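You operate a simulated robot arm through the tools that you are given. There is no shell and no other tool.

The job below is to be done with a simulated two-armed robot. You get a single attempt, and the scene is never put back.

JOB
Centre the coil, put the WHEEL lever back to lock and turn the brake till the pull reads GOOD.

It is judged by the outcome, as a careful person would: the job done as asked, and still so three seconds after it is handed in. It fails if anything else is knocked over, pushed out of place, dropped, spilled or broken.

ROBOT AND FRAMES
Two 7-joint arms with two-finger grippers on one trunk that stands fixed in place. Base frame: the origin is at the foot of the trunk, x ahead of it, y to its left, z up. Readings come in mm, rad, newtons and seconds.
The left shoulder is at [37, 170, 973], the right one opposite. With the tool pointing down near the work surface each hand reaches from about 100 to 660 mm from the base axis, measured 20 degrees to its own side. Payload 2.69 kg a hand.
The TCP of each hand is the grasp point between the finger pads, 20 mm short of the fingertips. In the tool frame z runs along the fingers and y along their closing line. The gripper opens to 100 mm; its body begins 63 mm behind the TCP.
Orientation is that of the tool frame in the base frame, as [roll, pitch, yaw] about the fixed x, y, z axes, in that order (R = Rz(yaw) Ry(pitch) Rx(roll)). With the fingers straight down and closing along the base's y, the tool's x points along the base's -x, its y along +y and its z along -z.

CONTROLS
- The arms move only by the tool apply_moves. It takes "left_plan", "right_plan" or both (then of equal length, played together; a hand with none holds still); each is a list of rows, each a list of 7 numbers: the shift along the tool's x, y, z in mm, then the turn, a rotation vector about the tool's x, y, z in rad, then the finger opening in mm, from 0 to 100. In form: [[x, y, z, rx, ry, rz, gripper], ...]. A call has 1 to 20 rows; each row shifts and turns the commanded pose from where the row before left it, along the tool's axes as they then stand. Rows are played at 5 a second. More than 50 mm and 0.15 rad between two rows, or a gripper value outside its range, and nothing of the call is played. A pose out of reach is approached as far as the arm can. The call stops where the force on the tool passes 40 N (or 10 N more than at its start, if that is more) or the arm is blocked; 0.2 s more then pass. The fingers move at their own pace (about 108 mm/s each) and stop on an object; they squeeze with about 27 N. The grip force told is the motor's: it shows also when the fingers shut on nothing. Time passes only in rows, and 0.2 s behind the last, so rows that do not move let the fingers close. It gives the time, the measured TCP pose, the force on the tool (base axes), the opening and the grip force at its end, in the units of the frame above (readings bear some noise), with the torque about the TCP (base axes, N m) and any sound that the robot's microphone picked up.
- Cameras (640 x 400 px; columns grow to the right, rows downward): "scene" is now at [154, 63.2, 917]; the picture's right is [0.69, -0.73, -0.01], its down [-0.05, -0.03, -1.00] and it looks along [0.73, 0.68, -0.06] (base axes); focal length 214 px, centre (320, 200). "left" rides on the left gripper at [70, 19, -99] in its tool frame; the picture's right is [-0.26, 0.97, 0.00], its down [-0.75, -0.20, -0.63] and it looks along [-0.61, -0.16, 0.78] (tool axes); focal length 230 px, centre (320, 200). "right" rides on the right gripper at [70, -19, -99] in its tool frame; the picture's right is [0.26, 0.97, 0.00], its down [-0.75, 0.20, -0.63] and it looks along [-0.61, 0.16, 0.78] (tool axes); focal length 230 px, centre (320, 200). There is no depth. A picture from a camera that has moved, and an enlarged one, comes with that camera's place and axes in the base frame and with its lens.
- snapshot(camera): a new picture of that camera. No time passes.
- raise_lower(by): moves the trunk up (or, below 0, down) by that many mm; the arms and the scene camera ride with it, the base frame stays. It gives what a move gives, with no picture.
- head_to(pan, tilt): turns the head with the scene camera to pan (to the left, within 1.047 rad either way) and tilt (down, from -0.506 to 1.204), counted from straight ahead of the robot. It gives what a move gives.
- enlarge(camera, box): a new picture of the part [left, top, right, bottom] of that camera's present view, enlarged. No time passes.
- finish_job(): hands the job in; it is judged then, once.

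Places have to be worked out from the pictures, the camera data and where the tool is seen. Open the grippers and draw the arms clear of the work before you hand the job in, unless the task says otherwise.

The tools are called after "Call:" as a command line: name --argument value ..., lists and objects as JSON in quotes. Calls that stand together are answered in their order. apply_moves: Moves the arms, as the interface text tells. Its arguments: {"type":"object","properties":{"left_plan":{"type":"array"},"right_plan":{"type":"array"}},"required":[]} The other tools are called the same way: raise_lower (by) moves the trunk up or down; head_to (pan, tilt) turns the head that bears the scene camera; snapshot (camera) takes a picture; enlarge (camera, box) takes an enlarged picture of a part of a camera's view; finish_job () hands the job in.

At the start:

```text
t: 0.0
left_tool_pos: [348.1, 376.1, 1026.2]
left_tool_rot: [3.141, -0.012, -3.141]
left_ft_force: [0.5, 0.2, 0.4]
left_torque: [0.0, 0.01, -0.01]
left_finger_gap: 100.1
left_grasp_force: 0.0
right_tool_pos: [360.3, 59.7, 943.8]
right_tool_rot: [3.141, -0.002, -3.139]
right_ft_force: [-0.4, -0.7, -0.2]
right_torque: [0.01, 0.02, 0.02]
right_finger_gap: 100.0
right_grasp_force: 0.1
trunk travel left (down, up): [-200.0, 490.0]
head pan, tilt (commanded): [0.754, 0.051]
```

scene: 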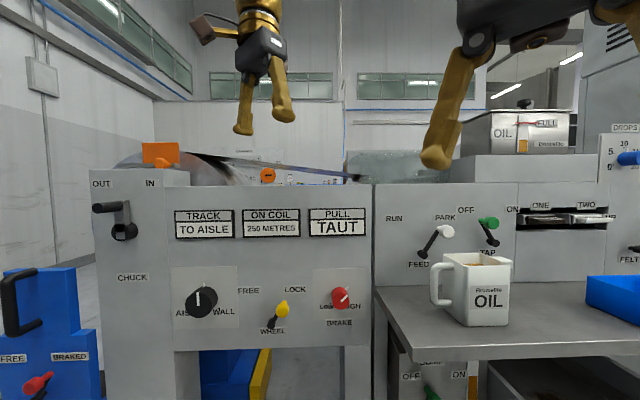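
right: 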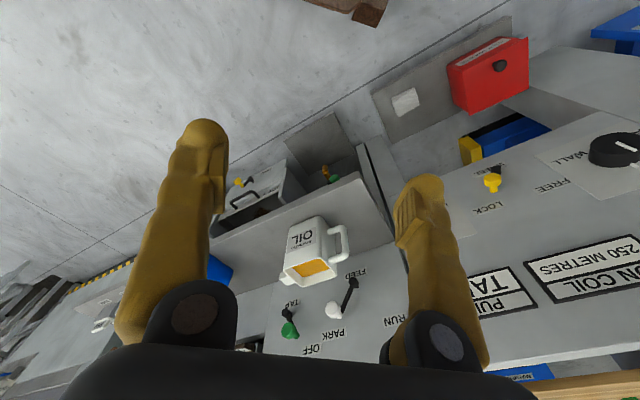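
left: 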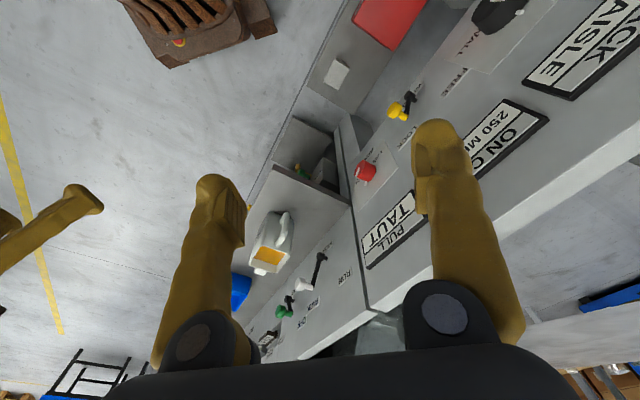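

The scene picture shows a panel with TRACK / ON COIL / PULL displays, a black AISLE-WALL knob, a yellow WHEEL lever (FREE/LOCK) and a red BRAKE knob. I'll look closer before moving anything.

Call:
enlarge --camera "scene" --box '[160, 190, 380, 350]'

Call:
enlarge --camera "scene" --box '[80, 120, 400, 320]'

Call:
enlarge --camera "left" --box '[320, 0, 640, 200]'

```text
2.50 times, centred on (270, 270) of scene
camera zoom: at [154.0, 63.2, 917.0], right [0.69, -0.73, -0.01], down [-0.05, -0.03, -1.0], along [0.73, 0.68, -0.06], focal length 536 px, centre (445, 25)
```

zoom: 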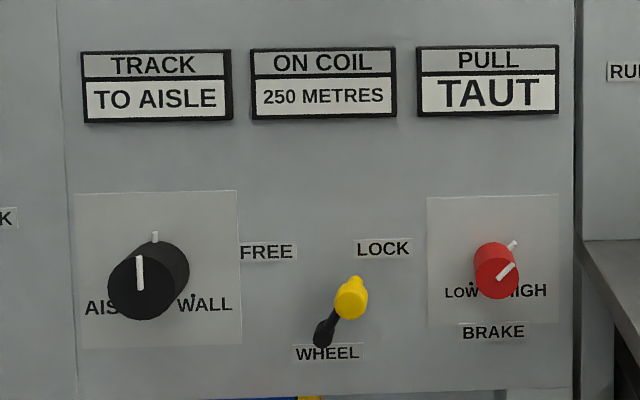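

```text
2.00 times, centred on (240, 220) of scene
camera zoom: at [154.0, 63.2, 917.0], right [0.69, -0.73, -0.01], down [-0.05, -0.03, -1.0], along [0.73, 0.68, -0.06], focal length 429 px, centre (480, 160)
```

zoom: 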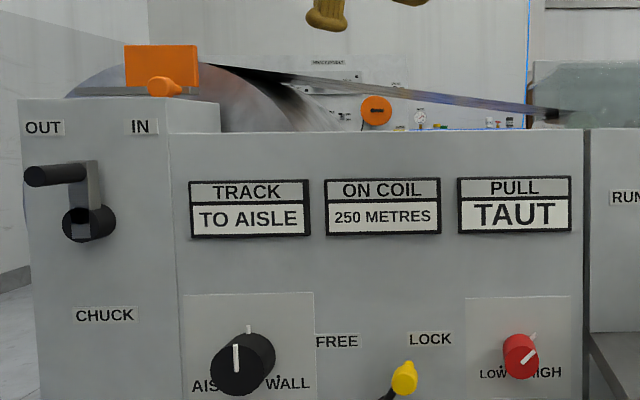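

```text
2.00 times, centred on (480, 100) of left
camera zoom: at [279.6, 395.0, 1125.9], right [0.26, 0.97, 0.0], down [0.76, -0.2, 0.62], along [0.6, -0.16, -0.78], focal length 460 px, centre (0, 400)
```

zoom: 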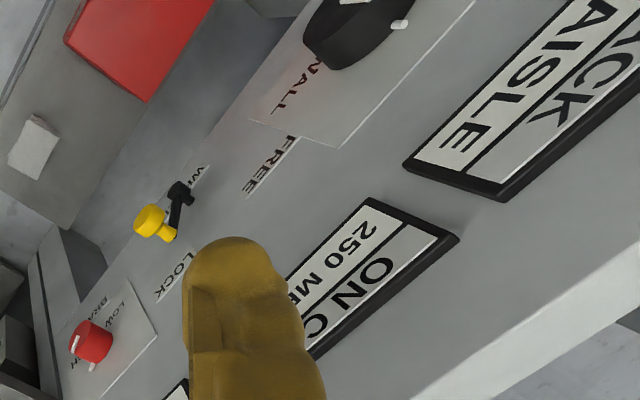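

Triangulating the yellow lever ball from the scene and left views puts it near [491, 523, 580]. I'll aim the head at the panel for a clearer picture.

Call:
head_to --pan 0.9 --tilt 0.45

Call:
snapshot --camera "scene"

Call:
enlarge --camera "scene" --box '[200, 80, 440, 230]'

```text
t: 0.9
left_tool_pos: [333.9, 376.0, 1016.5]
left_tool_rot: [-3.139, -0.047, 3.14]
left_ft_force: [-0.4, -0.2, 0.0]
left_torque: [0.01, -0.04, -0.02]
left_finger_gap: 99.9
left_grasp_force: 0.0
right_tool_pos: [345.7, 58.5, 951.9]
right_tool_rot: [-3.14, 0.013, -3.14]
right_ft_force: [-0.4, -0.2, -1.2]
right_torque: [0.0, -0.01, -0.02]
right_finger_gap: 100.1
right_grasp_force: 0.0
trunk travel left (down, up): [-200.0, 490.0]
head pan, tilt (commanded): [0.901, 0.45]
```

```text
taken
camera scene: at [144.0, 72.8, 880.2], right [0.78, -0.62, -0.01], down [-0.29, -0.34, -0.9], along [0.55, 0.71, -0.44], focal length 214 px, centre (320, 200)
```

scene: 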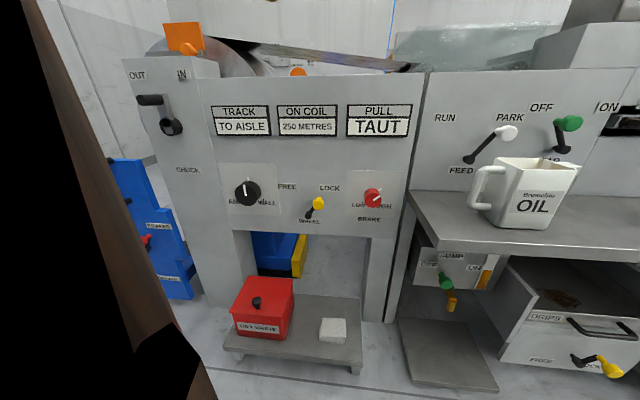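

```text
2.67 times, centred on (320, 155) of scene
camera zoom: at [144.0, 72.8, 880.2], right [0.78, -0.62, -0.01], down [-0.29, -0.34, -0.9], along [0.55, 0.71, -0.44], focal length 572 px, centre (320, 320)
```

zoom: 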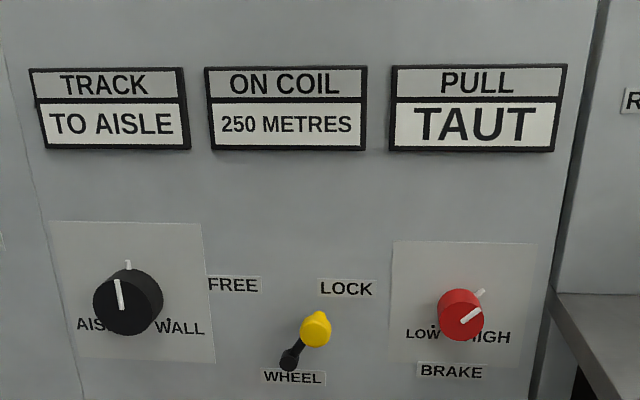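

The panel seems to stand vertical at about 45°. I'll take a fresh left-hand picture at the now-settled pose to triangulate the knobs.

Call:
snapshot --camera "left"

Call:
enlarge --camera "left" --box '[320, 0, 560, 150]'

Call:
enlarge --camera "left" --box '[320, 120, 480, 220]'

```text
taken
camera left: at [269.6, 395.0, 1118.2], right [0.26, 0.97, -0.01], down [0.78, -0.2, 0.59], along [0.57, -0.16, -0.8], focal length 230 px, centre (320, 200)
```

left: 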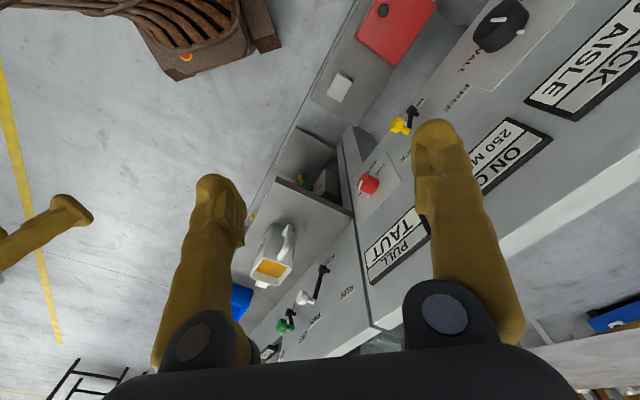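

```text
2.67 times, centred on (440, 75) of left
camera zoom: at [269.6, 395.0, 1118.2], right [0.26, 0.97, -0.01], down [0.78, -0.2, 0.59], along [0.57, -0.16, -0.8], focal length 614 px, centre (0, 533)
```

zoom: 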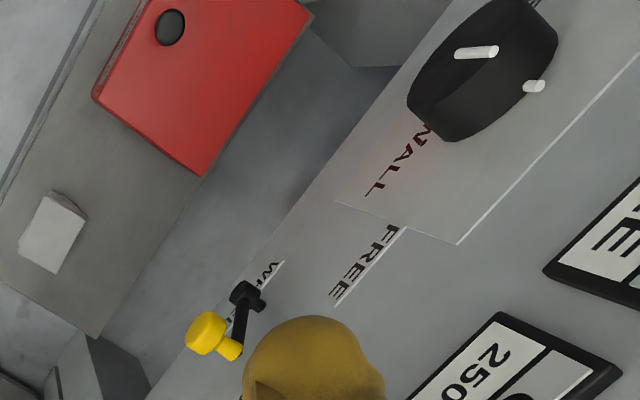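

```text
4.00 times, centred on (400, 170) of left
camera zoom: at [269.6, 395.0, 1118.2], right [0.26, 0.97, -0.01], down [0.78, -0.2, 0.59], along [0.57, -0.16, -0.8], focal length 920 px, centre (0, 320)
```

zoom: 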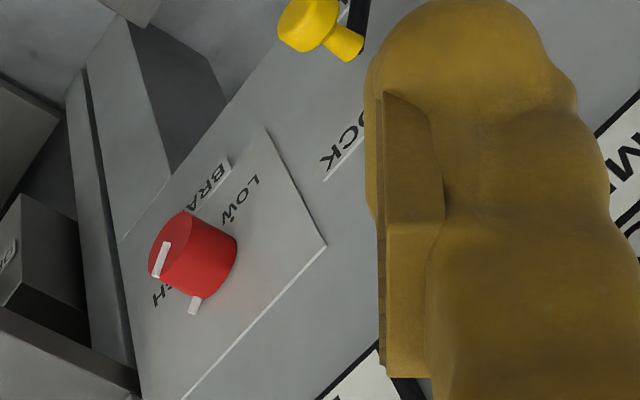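

Triangulation gives: black AISLE/WALL knob front ≈ [332, 684, 608], yellow lever cap ≈ [480, 516, 597], red brake knob front ≈ [598, 414, 608], with the panel face about 45 mm behind the knobs along [0.707, 0.707, 0]. The lever sits at LOCK now, so it presumably has to go to FREE first so the wheel can turn. I'll move the left hand forward and down to a stand-off in front of the panel.

Call:
apply_moves --left_plan '[[-11, 10.7, 42, 0, 0, 0, 100], [-11, 10.7, 42, 0, 0, 0, 100], [-11, 10.7, 42, 0, 0, 0, 100], [-11, 10.7, 42, 0, 0, 0, 100], [-11, 10.7, 42, 0, 0, 0, 100], [-11, 10.7, 42, 0, 0, 0, 100]]'

```text
t: 2.3
left_tool_pos: [397.9, 445.1, 778.8]
left_tool_rot: [-3.139, 0.003, -3.141]
left_ft_force: [-0.5, 0.4, -0.2]
left_torque: [0.01, -0.03, 0.0]
left_finger_gap: 99.9
left_grasp_force: 0.0
right_tool_pos: [346.8, 58.8, 950.5]
right_tool_rot: [-3.14, 0.016, -3.14]
right_ft_force: [-0.6, 0.2, 0.4]
right_torque: [-0.02, 0.02, -0.01]
right_finger_gap: 100.3
right_grasp_force: 0.1
trunk travel left (down, up): [-200.0, 490.0]
head pan, tilt (commanded): [0.901, 0.45]
```

The hand is at [398, 445, 779] as planned. Now I'll yaw 45° and pitch the tool up so that it points horizontally at the panel.

Call:
apply_moves --left_plan '[[0, 0, 0, 0, 0, -0.131, 100], [0, 0, 0, 0, 0, -0.131, 100], [0, 0, 0, 0, 0, -0.131, 100], [0, 0, 0, 0, 0, -0.131, 100], [0, 0, 0, 0, 0, -0.131, 100], [0, 0, 0, 0, 0, -0.13, 100], [0, 0, 0, 0, -0.1428, 0, 100], [0, 0, 0, 0, -0.1428, 0, 100], [0, 0, 0, 0, -0.1428, 0, 100], [0, 0, 0, 0, -0.1428, 0, 100], [0, 0, 0, 0, -0.1428, 0, 100], [0, 0, 0, 0, -0.1428, 0, 100]]'

Call:
snapshot --camera "scene"

```text
t: 4.9
left_tool_pos: [399.0, 438.9, 779.2]
left_tool_rot: [-3.135, 0.86, -2.351]
left_ft_force: [-0.5, -0.3, 0.2]
left_torque: [0.03, -0.02, -0.01]
left_finger_gap: 100.0
left_grasp_force: 0.1
right_tool_pos: [344.6, 58.6, 950.3]
right_tool_rot: [-3.14, 0.015, -3.141]
right_ft_force: [-0.5, -0.4, -0.4]
right_torque: [0.02, 0.0, 0.03]
right_finger_gap: 99.9
right_grasp_force: 0.1
trunk travel left (down, up): [-200.0, 490.0]
head pan, tilt (commanded): [0.901, 0.45]
```

```text
taken
camera scene: at [144.3, 72.8, 880.0], right [0.78, -0.62, -0.01], down [-0.29, -0.34, -0.9], along [0.55, 0.71, -0.44], focal length 214 px, centre (320, 200)
```

scene: 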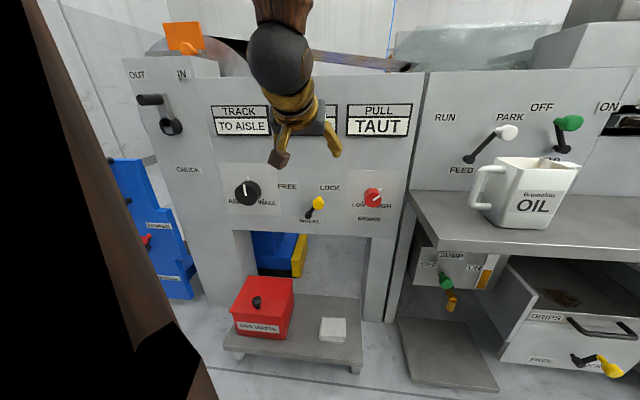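

The hand is tracking well. I'll finish the pitch to horizontal and check the left camera.

Call:
apply_moves --left_plan '[[0, 0, 0, 0, -0.1428, 0, 100], [0, 0, 0, 0, -0.1428, 0, 100], [0, 0, 0, 0, -0.1428, 0, 100], [0, 0, 0, 0, -0.1428, 0, 100], [0, 0, 0, 0, -0.1428, 0, 100], [0, 0, 0, 0, 0, 0, 100]]'

Call:
snapshot --camera "left"

Call:
snapshot --camera "scene"

```text
t: 6.3
left_tool_pos: [399.9, 440.5, 780.1]
left_tool_rot: [-0.824, 1.565, -0.038]
left_ft_force: [1.2, 0.6, -0.3]
left_torque: [0.0, 0.02, 0.04]
left_finger_gap: 99.7
left_grasp_force: 0.1
right_tool_pos: [346.6, 59.4, 949.9]
right_tool_rot: [-3.139, 0.017, -3.141]
right_ft_force: [-0.3, -0.4, -0.4]
right_torque: [0.01, 0.01, 0.02]
right_finger_gap: 99.9
right_grasp_force: 0.0
trunk travel left (down, up): [-200.0, 490.0]
head pan, tilt (commanded): [0.901, 0.45]
```

```text
taken
camera left: at [316.5, 383.3, 709.5], right [-0.68, 0.68, 0.25], down [-0.31, -0.59, 0.75], along [0.66, 0.43, 0.61], focal length 230 px, centre (320, 200)
```

left: 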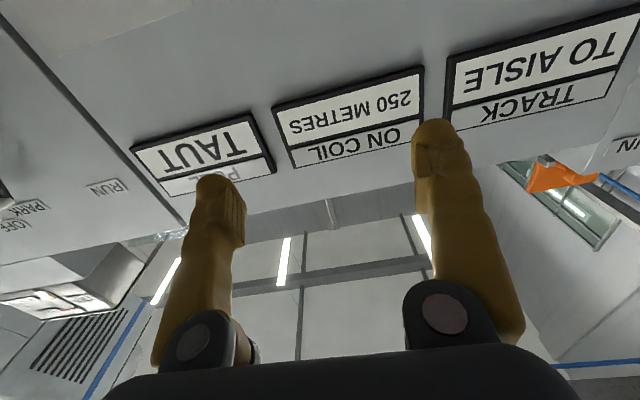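

```text
taken
camera scene: at [144.1, 72.8, 880.1], right [0.78, -0.62, -0.01], down [-0.29, -0.34, -0.9], along [0.55, 0.71, -0.44], focal length 214 px, centre (320, 200)
```

scene: 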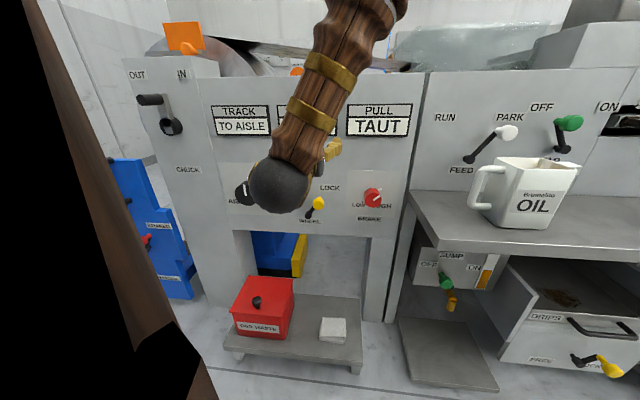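

The tool now points squarely at the panel, with tool x down, y to panel-left and z into the panel. I'll lower it to the lever's height at the same stand-off and look.

Call:
apply_moves --left_plan '[[45, 0, 0, 0, 0, 0, 100], [45, 0, 0, 0, 0, 0, 100], [45, 0, 0, 0, 0, 0, 100], [45, 0, 0, 0, 0, 0, 100], [0, 0, 0, 0, 0, 0, 100]]'

Call:
snapshot --camera "left"

Call:
snapshot --camera "scene"

```text
t: 7.5
left_tool_pos: [399.3, 437.8, 601.3]
left_tool_rot: [-1.052, 1.567, -0.266]
left_ft_force: [-0.4, -0.9, 0.4]
left_torque: [0.0, 0.02, -0.02]
left_finger_gap: 100.1
left_grasp_force: 0.0
right_tool_pos: [345.8, 58.5, 950.6]
right_tool_rot: [-3.14, 0.016, -3.141]
right_ft_force: [-0.4, 0.1, 0.7]
right_torque: [-0.03, 0.0, -0.02]
right_finger_gap: 100.0
right_grasp_force: 0.1
trunk travel left (down, up): [-200.0, 490.0]
head pan, tilt (commanded): [0.901, 0.45]
```

```text
taken
camera left: at [315.2, 381.2, 531.4], right [-0.68, 0.68, 0.26], down [-0.31, -0.59, 0.75], along [0.66, 0.44, 0.61], focal length 230 px, centre (320, 200)
```

left: 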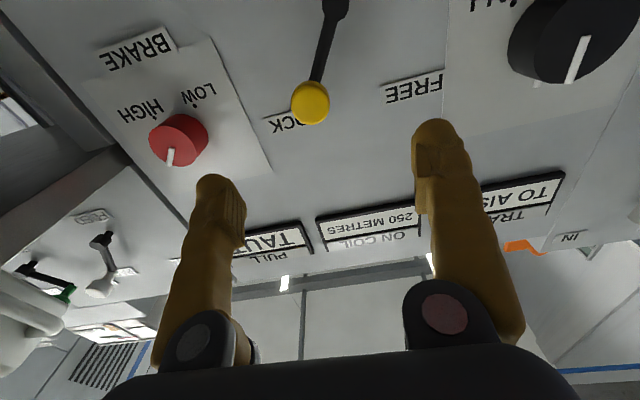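

```text
taken
camera scene: at [144.1, 72.9, 880.1], right [0.78, -0.62, -0.01], down [-0.29, -0.34, -0.9], along [0.55, 0.71, -0.45], focal length 214 px, centre (320, 200)
```

scene: 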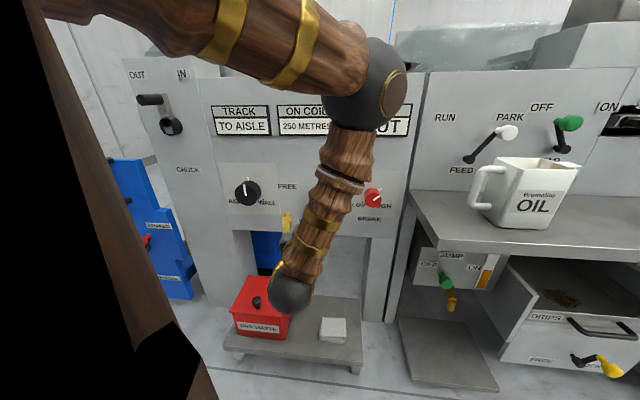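

The hand camera gives a clear view: the lever's yellow cap is at u≈-24, z≈591 (u = panel-right), with its pivot near u≈-63, z≈530. I'll narrow the gap to 56 mm, line up on the cap and approach part-way.

Call:
apply_moves --left_plan '[[9, -3, 0, 0, 0, 0, 56], [0, 0, 34, 0, 0, 0, 56], [0, 0, 34, 0, 0, 0, 56], [0, 0, 0, 0, 0, 0, 56]]'

Call:
snapshot --camera "left"

```text
t: 8.5
left_tool_pos: [448.7, 485.2, 592.3]
left_tool_rot: [-0.988, 1.567, -0.202]
left_ft_force: [-0.2, -0.2, -0.2]
left_torque: [0.02, 0.03, 0.0]
left_finger_gap: 55.8
left_grasp_force: 0.1
right_tool_pos: [346.5, 57.4, 950.5]
right_tool_rot: [-3.14, 0.014, -3.139]
right_ft_force: [-0.5, -0.9, -0.9]
right_torque: [0.0, 0.01, 0.01]
right_finger_gap: 100.0
right_grasp_force: 0.0
trunk travel left (down, up): [-200.0, 490.0]
head pan, tilt (commanded): [0.901, 0.45]
```

```text
taken
camera left: at [366.3, 428.9, 522.5], right [-0.68, 0.68, 0.26], down [-0.31, -0.59, 0.75], along [0.66, 0.43, 0.61], focal length 230 px, centre (320, 200)
```

left: 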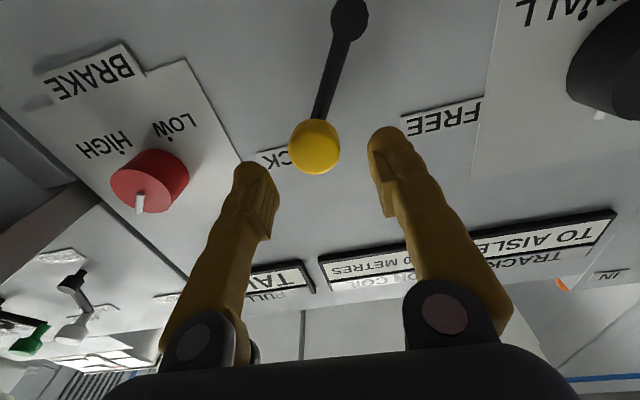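

The two hand-camera views put the cap at u≈-23, z≈588, n≈704. I'll fine-align and advance so the fingers straddle it.

Call:
apply_moves --left_plan '[[4.5, -2.7, 0, 0, 0, 0, 56], [0, 0, 24, 0, 0, 0, 56], [0, 0, 24, 0, 0, 0, 56], [0, 0, 0, 0, 0, 0, 56]]'

Call:
snapshot --camera "left"

```text
t: 9.5
left_tool_pos: [486.1, 518.7, 588.1]
left_tool_rot: [-0.986, 1.568, -0.202]
left_ft_force: [0.0, -1.2, 0.3]
left_torque: [0.0, 0.02, -0.01]
left_finger_gap: 55.9
left_grasp_force: 0.0
right_tool_pos: [346.3, 58.3, 949.6]
right_tool_rot: [-3.14, 0.016, -3.139]
right_ft_force: [-0.4, 0.2, -0.3]
right_torque: [0.05, -0.02, 0.0]
right_finger_gap: 100.0
right_grasp_force: 0.1
trunk travel left (down, up): [-200.0, 490.0]
head pan, tilt (commanded): [0.901, 0.45]
```

```text
taken
camera left: at [403.3, 461.4, 517.5], right [-0.68, 0.68, 0.26], down [-0.31, -0.59, 0.75], along [0.66, 0.43, 0.61], focal length 230 px, centre (320, 200)
```

left: 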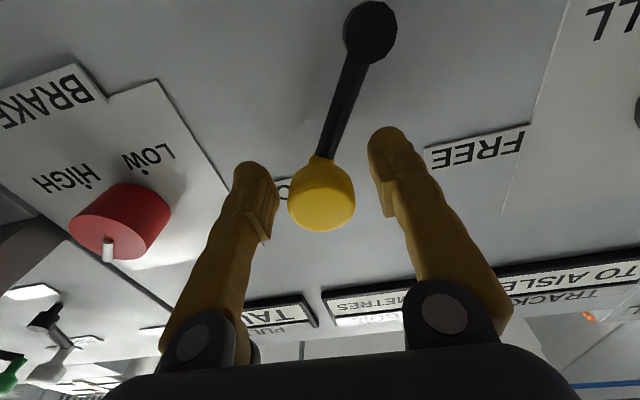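

The cap sits between the fingers. I'll sweep it along its arc to the left toward FREE.

Call:
apply_moves --left_plan '[[0, 9, 0, 0, 0, 0, 56], [-6, 12, 0, 0, 0, 0, 56], [-4, 14, 0, 0, 0, 0, 56], [-1, 15, 0, 0, 0, 0, 56], [3, 15, 0, 0, 0, 0, 56], [5, 14, 0, 0, 0, 0, 56], [0, 0, 0, 0, 0, 0, 56]]'

Call:
snapshot --camera "left"

```text
t: 11.1
left_tool_pos: [430.0, 573.9, 589.7]
left_tool_rot: [-1.114, 1.568, -0.327]
left_ft_force: [3.9, 2.2, 1.2]
left_torque: [-0.05, -0.06, 0.14]
left_finger_gap: 56.8
left_grasp_force: 0.9
right_tool_pos: [345.8, 59.0, 950.3]
right_tool_rot: [-3.139, 0.015, -3.139]
right_ft_force: [0.4, 0.1, -0.4]
right_torque: [0.02, 0.01, -0.03]
right_finger_gap: 100.3
right_grasp_force: 0.1
trunk travel left (down, up): [-200.0, 490.0]
head pan, tilt (commanded): [0.901, 0.45]
```

```text
taken
camera left: at [346.6, 517.0, 519.1], right [-0.68, 0.68, 0.26], down [-0.31, -0.59, 0.75], along [0.66, 0.44, 0.61], focal length 230 px, centre (320, 200)
```

left: 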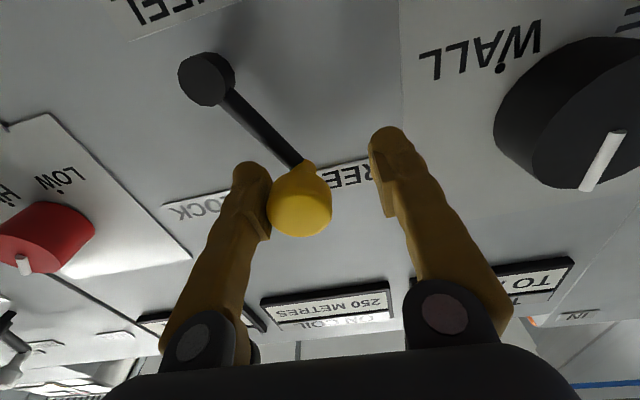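

The lever has moved past centre toward FREE with only a ~5 N push. I'll keep pushing in small steps until it reaches its stop.

Call:
apply_moves --left_plan '[[2, 5, 0, 0, 0, 0, 56], [2, 5, 0, 0, 0, 0, 56], [2, 5, 0, 0, 0, 0, 56], [0, 0, 0, 0, 0, 0, 56]]'

Call:
snapshot --camera "left"

```text
t: 12.1
left_tool_pos: [421.2, 581.7, 584.9]
left_tool_rot: [-0.853, 1.566, -0.072]
left_ft_force: [13.4, -19.7, 6.5]
left_torque: [0.03, -0.16, 0.17]
left_finger_gap: 66.6
left_grasp_force: 7.8
right_tool_pos: [346.1, 57.2, 950.8]
right_tool_rot: [3.141, 0.017, 3.141]
right_ft_force: [-0.2, -0.3, -0.8]
right_torque: [0.01, -0.03, 0.0]
right_finger_gap: 100.0
right_grasp_force: 0.1
trunk travel left (down, up): [-200.0, 490.0]
head pan, tilt (commanded): [0.901, 0.45]
```

```text
taken
camera left: at [338.6, 525.0, 514.3], right [-0.68, 0.69, 0.25], down [-0.31, -0.59, 0.75], along [0.66, 0.43, 0.61], focal length 230 px, centre (320, 200)
```

left: 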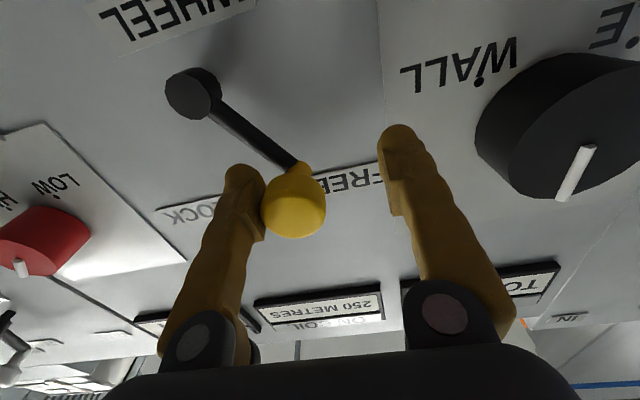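

The force jumped to ~24 N and the fingers were pushed apart, so the lever is at its FREE stop. I'll relax the push, then withdraw straight back.

Call:
apply_moves --left_plan '[[-2, -10, 0, 0, 0, 0, 60], [0, -6, 0, 0, 0, 0, 60], [0, 0, -35, 0, 0, 0, 60], [0, 0, -40, 0, 0, 0, 80], [0, 0, 0, 0, 0, 0, 90]]'

Call:
snapshot --camera "left"

Call:
snapshot --camera "scene"

```text
t: 13.3
left_tool_pos: [375.2, 519.8, 584.3]
left_tool_rot: [-1.005, 1.567, -0.218]
left_ft_force: [0.9, -1.1, 0.2]
left_torque: [0.01, -0.02, 0.02]
left_finger_gap: 90.3
left_grasp_force: 0.0
right_tool_pos: [346.3, 57.9, 950.6]
right_tool_rot: [-3.14, 0.018, -3.141]
right_ft_force: [-0.3, 0.3, 0.7]
right_torque: [0.02, 0.03, 0.02]
right_finger_gap: 100.3
right_grasp_force: 0.1
trunk travel left (down, up): [-200.0, 490.0]
head pan, tilt (commanded): [0.901, 0.45]
```

```text
taken
camera left: at [293.2, 462.8, 514.6], right [-0.68, 0.68, 0.26], down [-0.31, -0.59, 0.75], along [0.66, 0.44, 0.61], focal length 230 px, centre (320, 200)
```

left: 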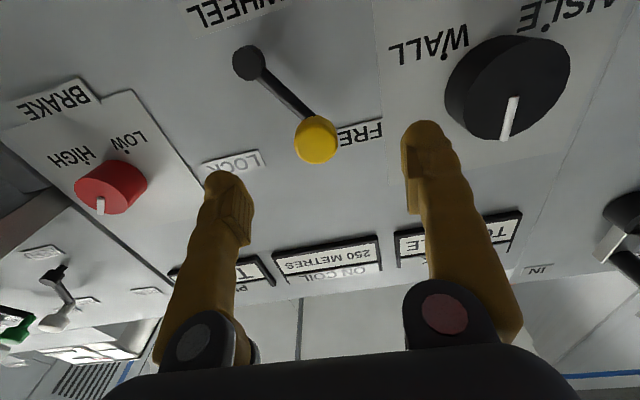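

```text
taken
camera scene: at [144.1, 72.8, 880.1], right [0.78, -0.62, -0.01], down [-0.29, -0.34, -0.9], along [0.55, 0.71, -0.44], focal length 214 px, centre (320, 200)
```

scene: 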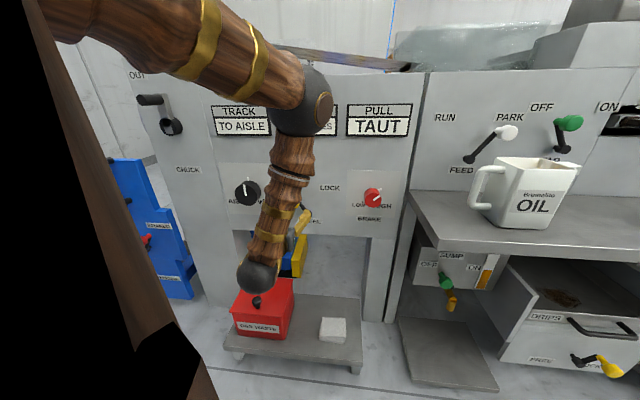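

The lever stands at FREE. I'll enlarge the view of the black wheel knob to locate its centre accurately.

Call:
enlarge --camera "left" --box '[420, 0, 620, 160]'

Call:
enlarge --camera "scene" --box '[200, 90, 280, 220]'

```text
2.50 times, centred on (520, 80) of left
camera zoom: at [293.2, 462.8, 514.6], right [-0.68, 0.68, 0.26], down [-0.31, -0.59, 0.75], along [0.66, 0.44, 0.61], focal length 575 px, centre (-180, 500)
```

zoom: 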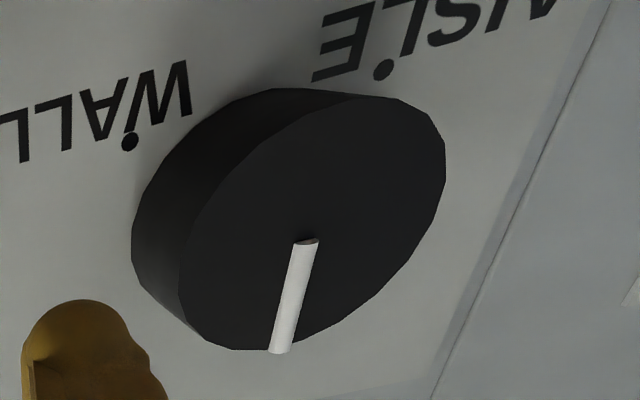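

```text
3.08 times, centred on (240, 155) of scene
camera zoom: at [144.1, 72.8, 880.1], right [0.78, -0.62, -0.01], down [-0.29, -0.34, -0.9], along [0.55, 0.71, -0.44], focal length 660 px, centre (566, 338)
```

zoom: 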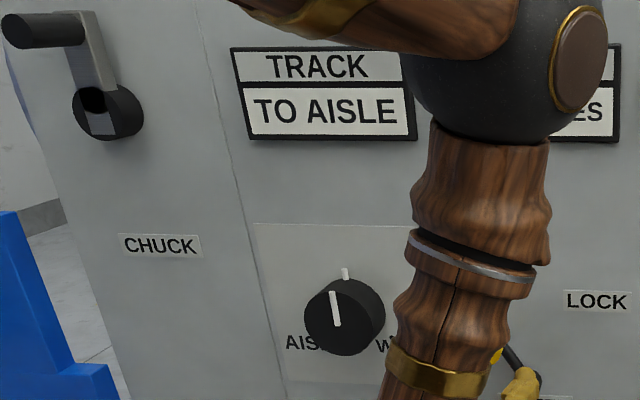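

The knob's front face centre is near u≈-249.5, n≈718, z≈597–600, with a diameter of about 65 mm. I'll slide sideways in front of it with the gripper fully open, staying back from the panel.

Call:
apply_moves --left_plan '[[-5, 37, 0, 0, 0, 0, 100], [-5, 37, 0, 0, 0, 0, 100], [-4, 37, 0, 0, 0, 0, 100], [0, 36, 0, 0, 0, 0, 100], [0, 0, 0, 0, 0, 0, 100]]'

Call:
snapshot --camera "left"

Call:
snapshot --camera "scene"

```text
t: 14.5
left_tool_pos: [272.0, 622.5, 598.5]
left_tool_rot: [-1.079, 1.566, -0.293]
left_ft_force: [-0.2, 0.4, 0.1]
left_torque: [0.0, 0.01, -0.02]
left_finger_gap: 99.9
left_grasp_force: 0.1
right_tool_pos: [345.7, 58.4, 950.3]
right_tool_rot: [-3.139, 0.016, -3.138]
right_ft_force: [0.5, 0.7, -0.4]
right_torque: [-0.01, 0.02, 0.01]
right_finger_gap: 100.3
right_grasp_force: 0.0
trunk travel left (down, up): [-200.0, 490.0]
head pan, tilt (commanded): [0.901, 0.45]
```

```text
taken
camera left: at [188.8, 565.9, 528.4], right [-0.68, 0.68, 0.25], down [-0.31, -0.59, 0.75], along [0.66, 0.44, 0.61], focal length 230 px, centre (320, 200)
```

left: 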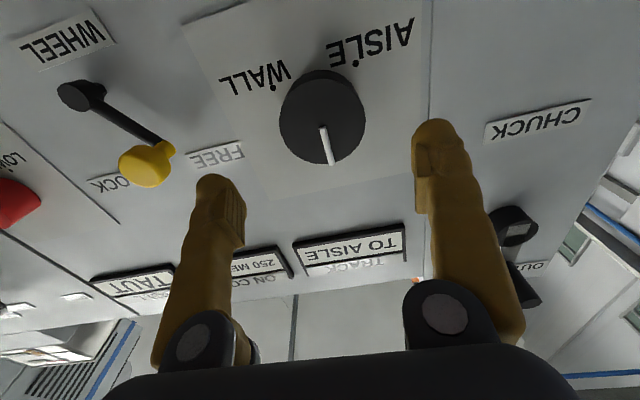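

```text
taken
camera scene: at [144.0, 73.0, 880.1], right [0.78, -0.62, -0.01], down [-0.29, -0.34, -0.9], along [0.55, 0.71, -0.44], focal length 214 px, centre (320, 200)
```

scene: 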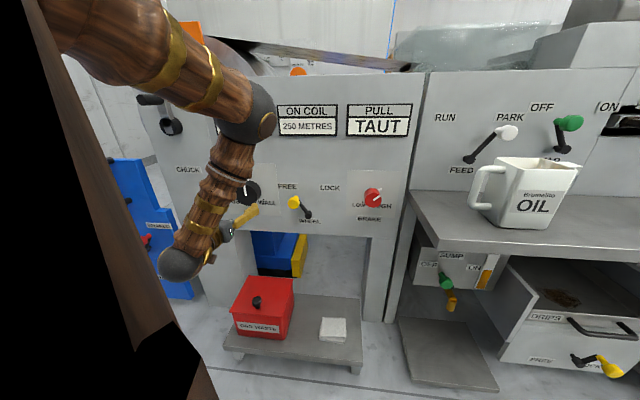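

TRACK still reads TO AISLE, and the knob centre comes out at about u=-250.5, z≈597. I'll centre on it, pre-rotate the hand counter-clockwise for turning range and move in around the knob with the gripper open.

Call:
apply_moves --left_plan '[[1, 2.7, 0, 0, 0, 0, 100], [0, 0, 20, 0, 0, -0.15, 100], [0, 0, 20, 0, 0, -0.15, 100], [0, 0, 15, 0, 0, -0.15, 100], [0, 0, 15, 0, 0, 0, 100], [0, 0, 0, 0, 0, 0, 100]]'

Call:
snapshot --camera "left"

```text
t: 15.9
left_tool_pos: [319.4, 676.0, 596.9]
left_tool_rot: [-1.567, 1.118, -0.782]
left_ft_force: [-1.0, -0.7, -0.4]
left_torque: [0.01, -0.01, 0.01]
left_finger_gap: 100.1
left_grasp_force: 0.2
right_tool_pos: [346.6, 58.5, 949.5]
right_tool_rot: [-3.14, 0.015, -3.14]
right_ft_force: [1.0, 0.2, -1.0]
right_torque: [-0.03, 0.02, -0.01]
right_finger_gap: 100.1
right_grasp_force: 0.1
trunk travel left (down, up): [-200.0, 490.0]
head pan, tilt (commanded): [0.901, 0.45]
```

```text
taken
camera left: at [260.3, 596.7, 526.0], right [-0.69, 0.69, -0.19], down [-0.55, -0.34, 0.76], along [0.46, 0.63, 0.62], focal length 230 px, centre (320, 200)
```

left: 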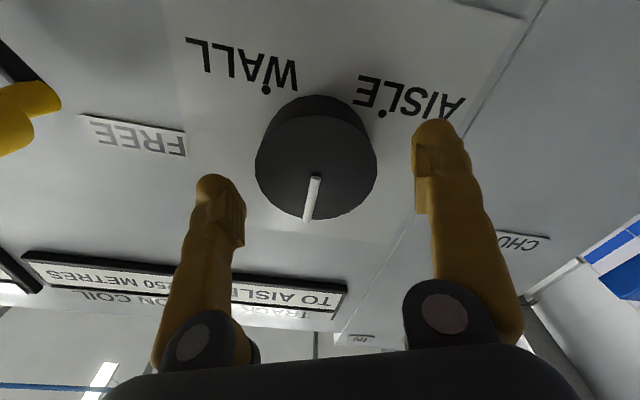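

The knob's face appears slightly toward tool +x of my axis (about 4 mm). I'll correct this and advance until the TCP is at the face plane, then check the alignment.

Call:
apply_moves --left_plan '[[4, -1, 0, 0, 0, 0, 100], [0, 0, 14, 0, 0, 0, 100], [0, 0, 0, 0, 0, 0, 100]]'

Call:
enlarge --camera "left" --box '[160, 50, 480, 250]'

```text
t: 16.7
left_tool_pos: [332.1, 684.0, 595.0]
left_tool_rot: [-1.566, 1.119, -0.782]
left_ft_force: [-0.2, 0.8, 0.1]
left_torque: [0.02, -0.02, 0.03]
left_finger_gap: 100.2
left_grasp_force: 0.0
right_tool_pos: [345.6, 59.4, 950.6]
right_tool_rot: [-3.138, 0.016, -3.14]
right_ft_force: [0.5, -0.5, -0.4]
right_torque: [-0.01, -0.02, 0.0]
right_finger_gap: 100.0
right_grasp_force: 0.1
trunk travel left (down, up): [-200.0, 490.0]
head pan, tilt (commanded): [0.901, 0.45]
```

```text
2.00 times, centred on (320, 150) of left
camera zoom: at [271.7, 604.7, 523.4], right [-0.69, 0.69, -0.19], down [-0.55, -0.34, 0.76], along [0.46, 0.63, 0.62], focal length 460 px, centre (320, 300)
```

zoom: 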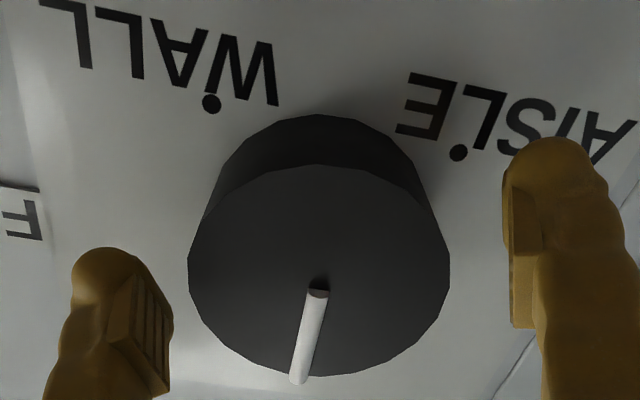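

The alignment is now good: the face centre projects on the TCP. I'll advance 11 mm further and close on the knob.

Call:
apply_moves --left_plan '[[0, 0, 6, 0, 0, 0, 100], [0, 0, 5, 0, 0, 0, 100], [0, 0, 0, 0, 0, 0, 80], [0, 0, 0, 0, 0, 0, 70], [0, 0, 0, 0, 0, 0, 55], [0, 0, 0, 0, 0, 0, 50], [0, 0, 0, 0, 0, 0, 50]]'

Call:
snapshot --camera "left"

```text
t: 18.3
left_tool_pos: [340.9, 690.3, 596.2]
left_tool_rot: [-1.562, 1.117, -0.779]
left_ft_force: [7.7, -6.7, 3.2]
left_torque: [0.18, -0.12, -0.06]
left_finger_gap: 73.3
left_grasp_force: 45.5
right_tool_pos: [345.8, 57.9, 951.9]
right_tool_rot: [3.141, 0.016, -3.14]
right_ft_force: [1.0, -0.2, -0.1]
right_torque: [-0.02, -0.02, 0.04]
right_finger_gap: 100.0
right_grasp_force: 0.1
trunk travel left (down, up): [-200.0, 490.0]
head pan, tilt (commanded): [0.901, 0.45]
```

```text
taken
camera left: at [280.8, 611.6, 523.5], right [-0.69, 0.7, -0.19], down [-0.55, -0.34, 0.76], along [0.46, 0.63, 0.62], focal length 230 px, centre (320, 200)
```

left: 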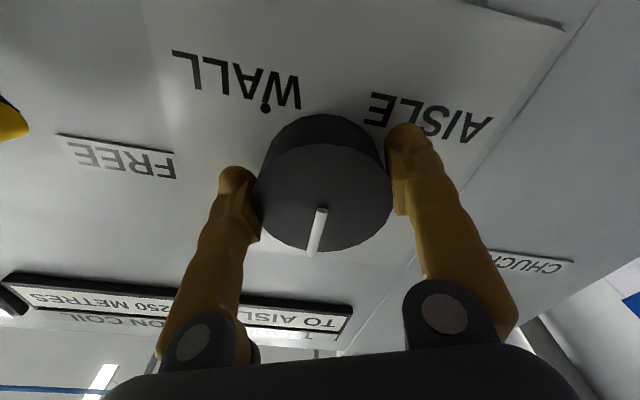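

Both fingers hold the knob (73 mm diameter). I'll ease the small side load and turn clockwise toward WALL by about 0.3 rad, then read TRACK.

Call:
apply_moves --left_plan '[[0, -1, 0, 0, 0, 0.05, 50], [0, 0, 0, 0, 0, 0.08, 50], [0, 0, 0, 0, 0, 0.08, 50], [0, 0, 0, 0, 0, 0.08, 50], [0, 0, 0, 0, 0, 0, 50]]'

Call:
snapshot --camera "left"

Call:
snapshot --camera "scene"

```text
t: 19.5
left_tool_pos: [341.4, 692.1, 594.2]
left_tool_rot: [-1.574, 1.41, -0.785]
left_ft_force: [-2.1, 6.8, -2.7]
left_torque: [0.13, -0.08, -0.14]
left_finger_gap: 73.6
left_grasp_force: 44.7
right_tool_pos: [345.9, 58.4, 950.1]
right_tool_rot: [-3.141, 0.017, -3.141]
right_ft_force: [-0.2, -0.6, -0.4]
right_torque: [-0.01, 0.0, 0.02]
right_finger_gap: 100.1
right_grasp_force: 0.0
trunk travel left (down, up): [-200.0, 490.0]
head pan, tilt (commanded): [0.901, 0.45]
```

```text
taken
camera left: at [264.8, 626.9, 522.4], right [-0.71, 0.7, 0.1], down [-0.39, -0.5, 0.77], along [0.59, 0.51, 0.63], focal length 230 px, centre (320, 200)
```

left: 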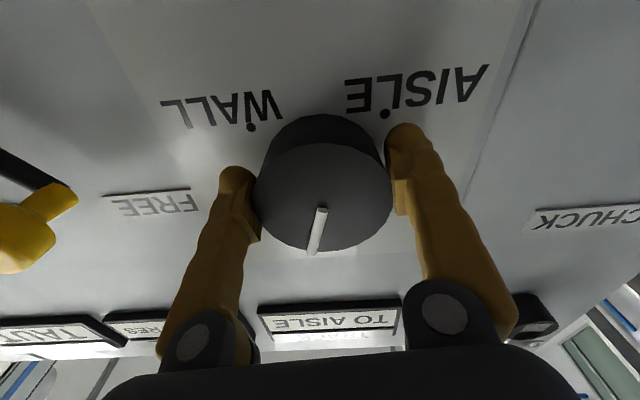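

```text
taken
camera scene: at [144.0, 73.3, 880.0], right [0.78, -0.62, -0.01], down [-0.29, -0.34, -0.9], along [0.55, 0.71, -0.45], focal length 214 px, centre (320, 200)
```

scene: 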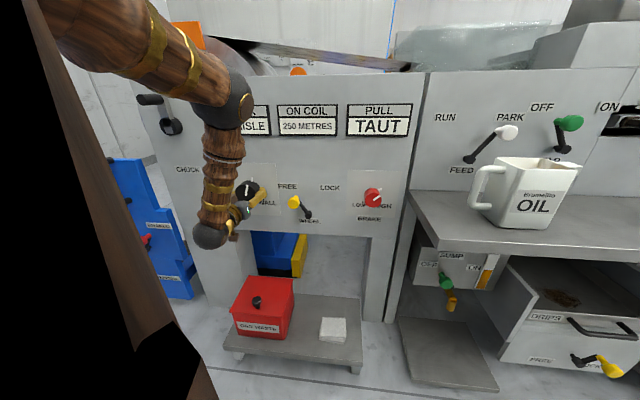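

The knob turned with the hand and TRACK still reads TO AISLE. I'll keep turning clockwise another 0.3 rad.

Call:
apply_moves --left_plan '[[0, 0, 0, 0, 0, 0.1, 50], [0, 0, 0, 0, 0, 0.1, 50], [0, 0, 0, 0, 0, 0.1, 50], [0, 0, 0, 0, 0, 0, 50]]'

Call:
snapshot --camera "left"

Call:
enlarge --camera "scene" --box '[140, 80, 420, 255]'

```text
t: 20.5
left_tool_pos: [338.3, 692.4, 594.8]
left_tool_rot: [1.562, 1.431, 2.351]
left_ft_force: [-13.0, 14.4, -0.7]
left_torque: [-0.41, 0.33, -0.18]
left_finger_gap: 73.5
left_grasp_force: 44.7
right_tool_pos: [345.1, 59.4, 950.7]
right_tool_rot: [-3.139, 0.016, -3.139]
right_ft_force: [0.3, -0.5, 0.3]
right_torque: [0.02, 0.01, 0.02]
right_finger_gap: 99.9
right_grasp_force: 0.1
trunk travel left (down, up): [-200.0, 490.0]
head pan, tilt (commanded): [0.901, 0.45]
```

```text
taken
camera left: at [248.9, 642.7, 527.5], right [-0.65, 0.65, 0.39], down [-0.23, -0.66, 0.71], along [0.72, 0.38, 0.58], focal length 230 px, centre (320, 200)
```

left: 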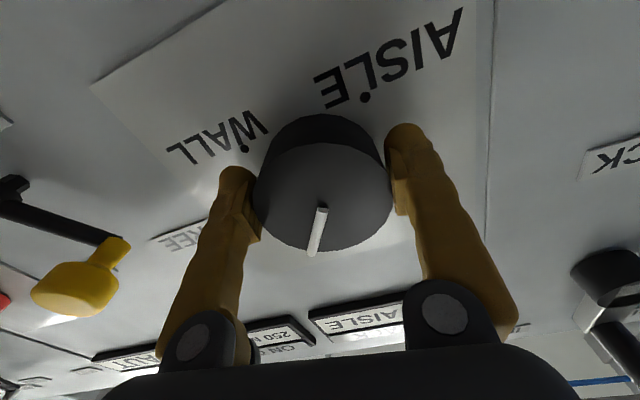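

```text
2.29 times, centred on (280, 168) of scene
camera zoom: at [143.3, 73.6, 880.1], right [0.78, -0.62, -0.01], down [-0.28, -0.34, -0.9], along [0.55, 0.71, -0.45], focal length 490 px, centre (411, 274)
```

zoom: 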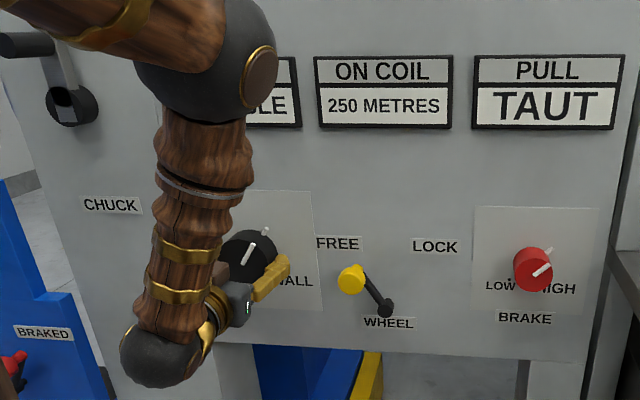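

The display still shows TO AISLE (partly hidden), and the side load shows the knob axis is ~6 mm above my TCP. I'll correct for it and turn on another 0.4 rad about the true axis.

Call:
apply_moves --left_plan '[[0, 3, 0, 0, 0, 0.05, 50], [0, 0.8, 0, 0, 0, 0.1, 50], [0, 0.6, 0, 0, 0, 0.1, 50], [0, 0.6, 0, 0, 0, 0.1, 50], [0, 0, 0, 0, 0, 0, 50]]'

Call:
snapshot --camera "left"

Call:
enlarge --camera "scene" --box '[140, 80, 420, 255]'

```text
t: 21.7
left_tool_pos: [336.6, 695.7, 595.0]
left_tool_rot: [1.572, 1.084, 2.356]
left_ft_force: [-16.4, -8.8, -6.4]
left_torque: [0.6, -0.55, -0.61]
left_finger_gap: 73.0
left_grasp_force: 44.5
right_tool_pos: [345.3, 58.2, 950.1]
right_tool_rot: [-3.138, 0.015, -3.139]
right_ft_force: [-0.3, 0.0, 0.0]
right_torque: [-0.02, -0.01, 0.01]
right_finger_gap: 100.0
right_grasp_force: 0.0
trunk travel left (down, up): [-200.0, 490.0]
head pan, tilt (commanded): [0.901, 0.45]
```

```text
taken
camera left: at [232.3, 659.2, 541.9], right [-0.52, 0.52, 0.68], down [-0.07, -0.82, 0.57], along [0.85, 0.25, 0.46], focal length 230 px, centre (320, 200)
```

left: 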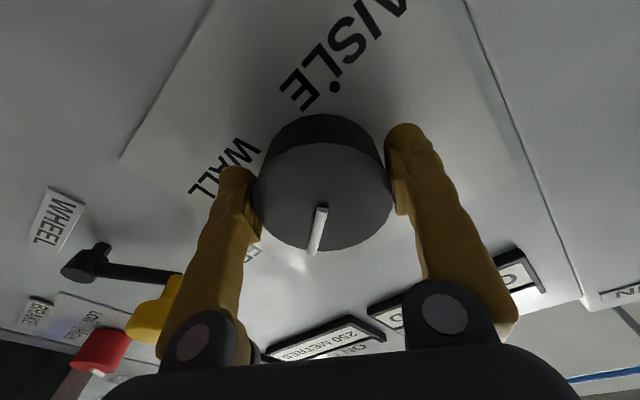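

```text
2.29 times, centred on (280, 168) of scene
camera zoom: at [143.4, 72.9, 880.1], right [0.78, -0.62, -0.01], down [-0.28, -0.34, -0.9], along [0.55, 0.71, -0.44], focal length 490 px, centre (411, 274)
```

zoom: 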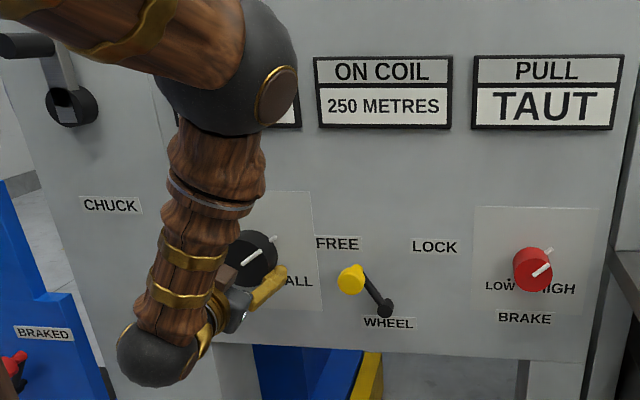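

TRACK is hidden from the scene camera; part of it is visible past the finger in the hand camera. I'll enlarge that.

Call:
enlarge --camera "left" --box '[360, 230, 560, 355]'

Call:
head_to --pan 1.04 --tilt 0.2

Call:
snapshot --camera "scene"

```text
3.20 times, centred on (460, 292) of left
camera zoom: at [232.3, 659.2, 541.9], right [-0.52, 0.52, 0.68], down [-0.07, -0.82, 0.57], along [0.85, 0.25, 0.46], focal length 736 px, centre (-128, -96)
```

zoom: 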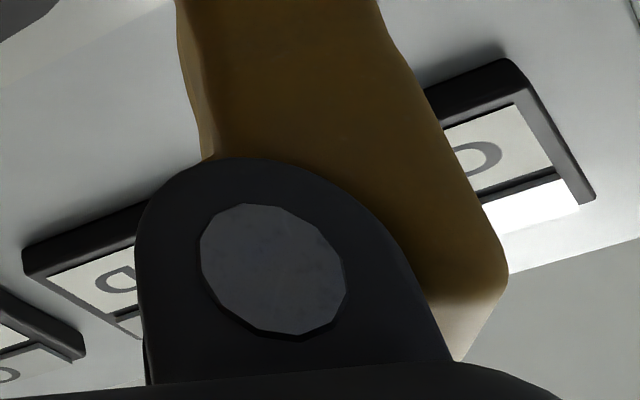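

```text
t: 22.4
left_tool_pos: [336.9, 694.2, 595.4]
left_tool_rot: [1.572, 1.085, 2.359]
left_ft_force: [-17.8, -17.3, -11.3]
left_torque: [0.17, -0.1, -0.36]
left_finger_gap: 73.2
left_grasp_force: 45.0
right_tool_pos: [344.8, 58.5, 950.3]
right_tool_rot: [-3.141, 0.015, -3.14]
right_ft_force: [0.6, 0.5, 0.9]
right_torque: [0.01, -0.01, -0.01]
right_finger_gap: 100.2
right_grasp_force: 0.0
trunk travel left (down, up): [-200.0, 490.0]
head pan, tilt (commanded): [1.04, 0.201]
```

```text
taken
camera scene: at [134.0, 81.1, 903.4], right [0.86, -0.51, -0.01], down [-0.12, -0.17, -0.98], along [0.49, 0.85, -0.21], focal length 214 px, centre (320, 200)
```

scene: 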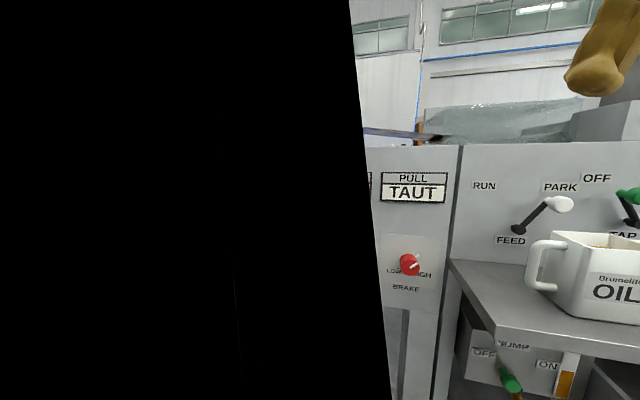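

The visible end letters look like "C…D" (upside-down), so TRACK likely reads CENTRED now. I'll return the head, open the fingers and back away to confirm.

Call:
apply_moves --left_plan '[[0, 0, -2, 0, 0, 0, 50], [0, 0, 0, 0, 0, 0, 76], [0, 0, 0, 0, 0, 0, 85], [0, 0, 0, 0, 0, 0, 100], [0, 0, 0, 0, 0, 0, 100], [0, 0, -30, 0, 0, 0, 100], [0, 0, -40, 0, 0, 0, 100], [0, 0, -30, 0, 0, 0, 100], [0, 0, 0, 0, 0, 0, 100]]'

Call:
head_to --pan 0.9 --tilt 0.45

Call:
snapshot --camera "left"

Call:
snapshot --camera "scene"

```text
t: 24.4
left_tool_pos: [263.9, 622.6, 593.6]
left_tool_rot: [1.567, 1.084, 2.353]
left_ft_force: [-0.3, 0.2, -0.1]
left_torque: [0.02, 0.01, 0.01]
left_finger_gap: 100.1
left_grasp_force: 0.1
right_tool_pos: [344.1, 58.1, 949.5]
right_tool_rot: [-3.14, 0.016, -3.139]
right_ft_force: [0.3, -0.1, -0.3]
right_torque: [0.0, -0.01, -0.04]
right_finger_gap: 100.1
right_grasp_force: 0.0
trunk travel left (down, up): [-200.0, 490.0]
head pan, tilt (commanded): [1.04, 0.201]
```

```text
t: 25.2
left_tool_pos: [264.4, 622.7, 593.0]
left_tool_rot: [1.567, 1.084, 2.354]
left_ft_force: [-0.7, 0.6, -0.2]
left_torque: [-0.02, 0.01, 0.01]
left_finger_gap: 100.0
left_grasp_force: 0.0
right_tool_pos: [347.2, 57.8, 950.5]
right_tool_rot: [-3.139, 0.015, -3.138]
right_ft_force: [0.1, -0.5, 0.4]
right_torque: [0.01, -0.01, -0.02]
right_finger_gap: 100.4
right_grasp_force: 0.1
trunk travel left (down, up): [-200.0, 490.0]
head pan, tilt (commanded): [0.901, 0.45]
```

```text
taken
camera left: at [160.2, 587.9, 540.1], right [-0.52, 0.52, 0.68], down [-0.07, -0.82, 0.57], along [0.85, 0.25, 0.46], focal length 230 px, centre (320, 200)
```

left: 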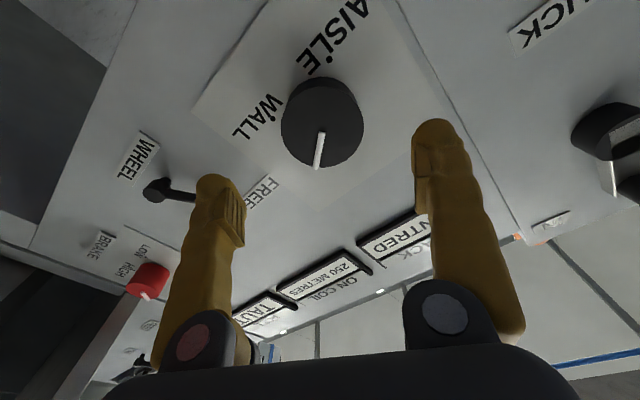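

```text
taken
camera scene: at [144.1, 72.9, 880.1], right [0.78, -0.62, -0.01], down [-0.29, -0.34, -0.9], along [0.55, 0.71, -0.44], focal length 214 px, centre (320, 200)
```

scene: 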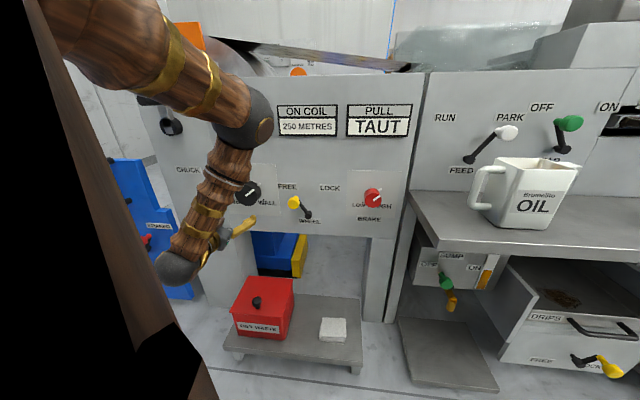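

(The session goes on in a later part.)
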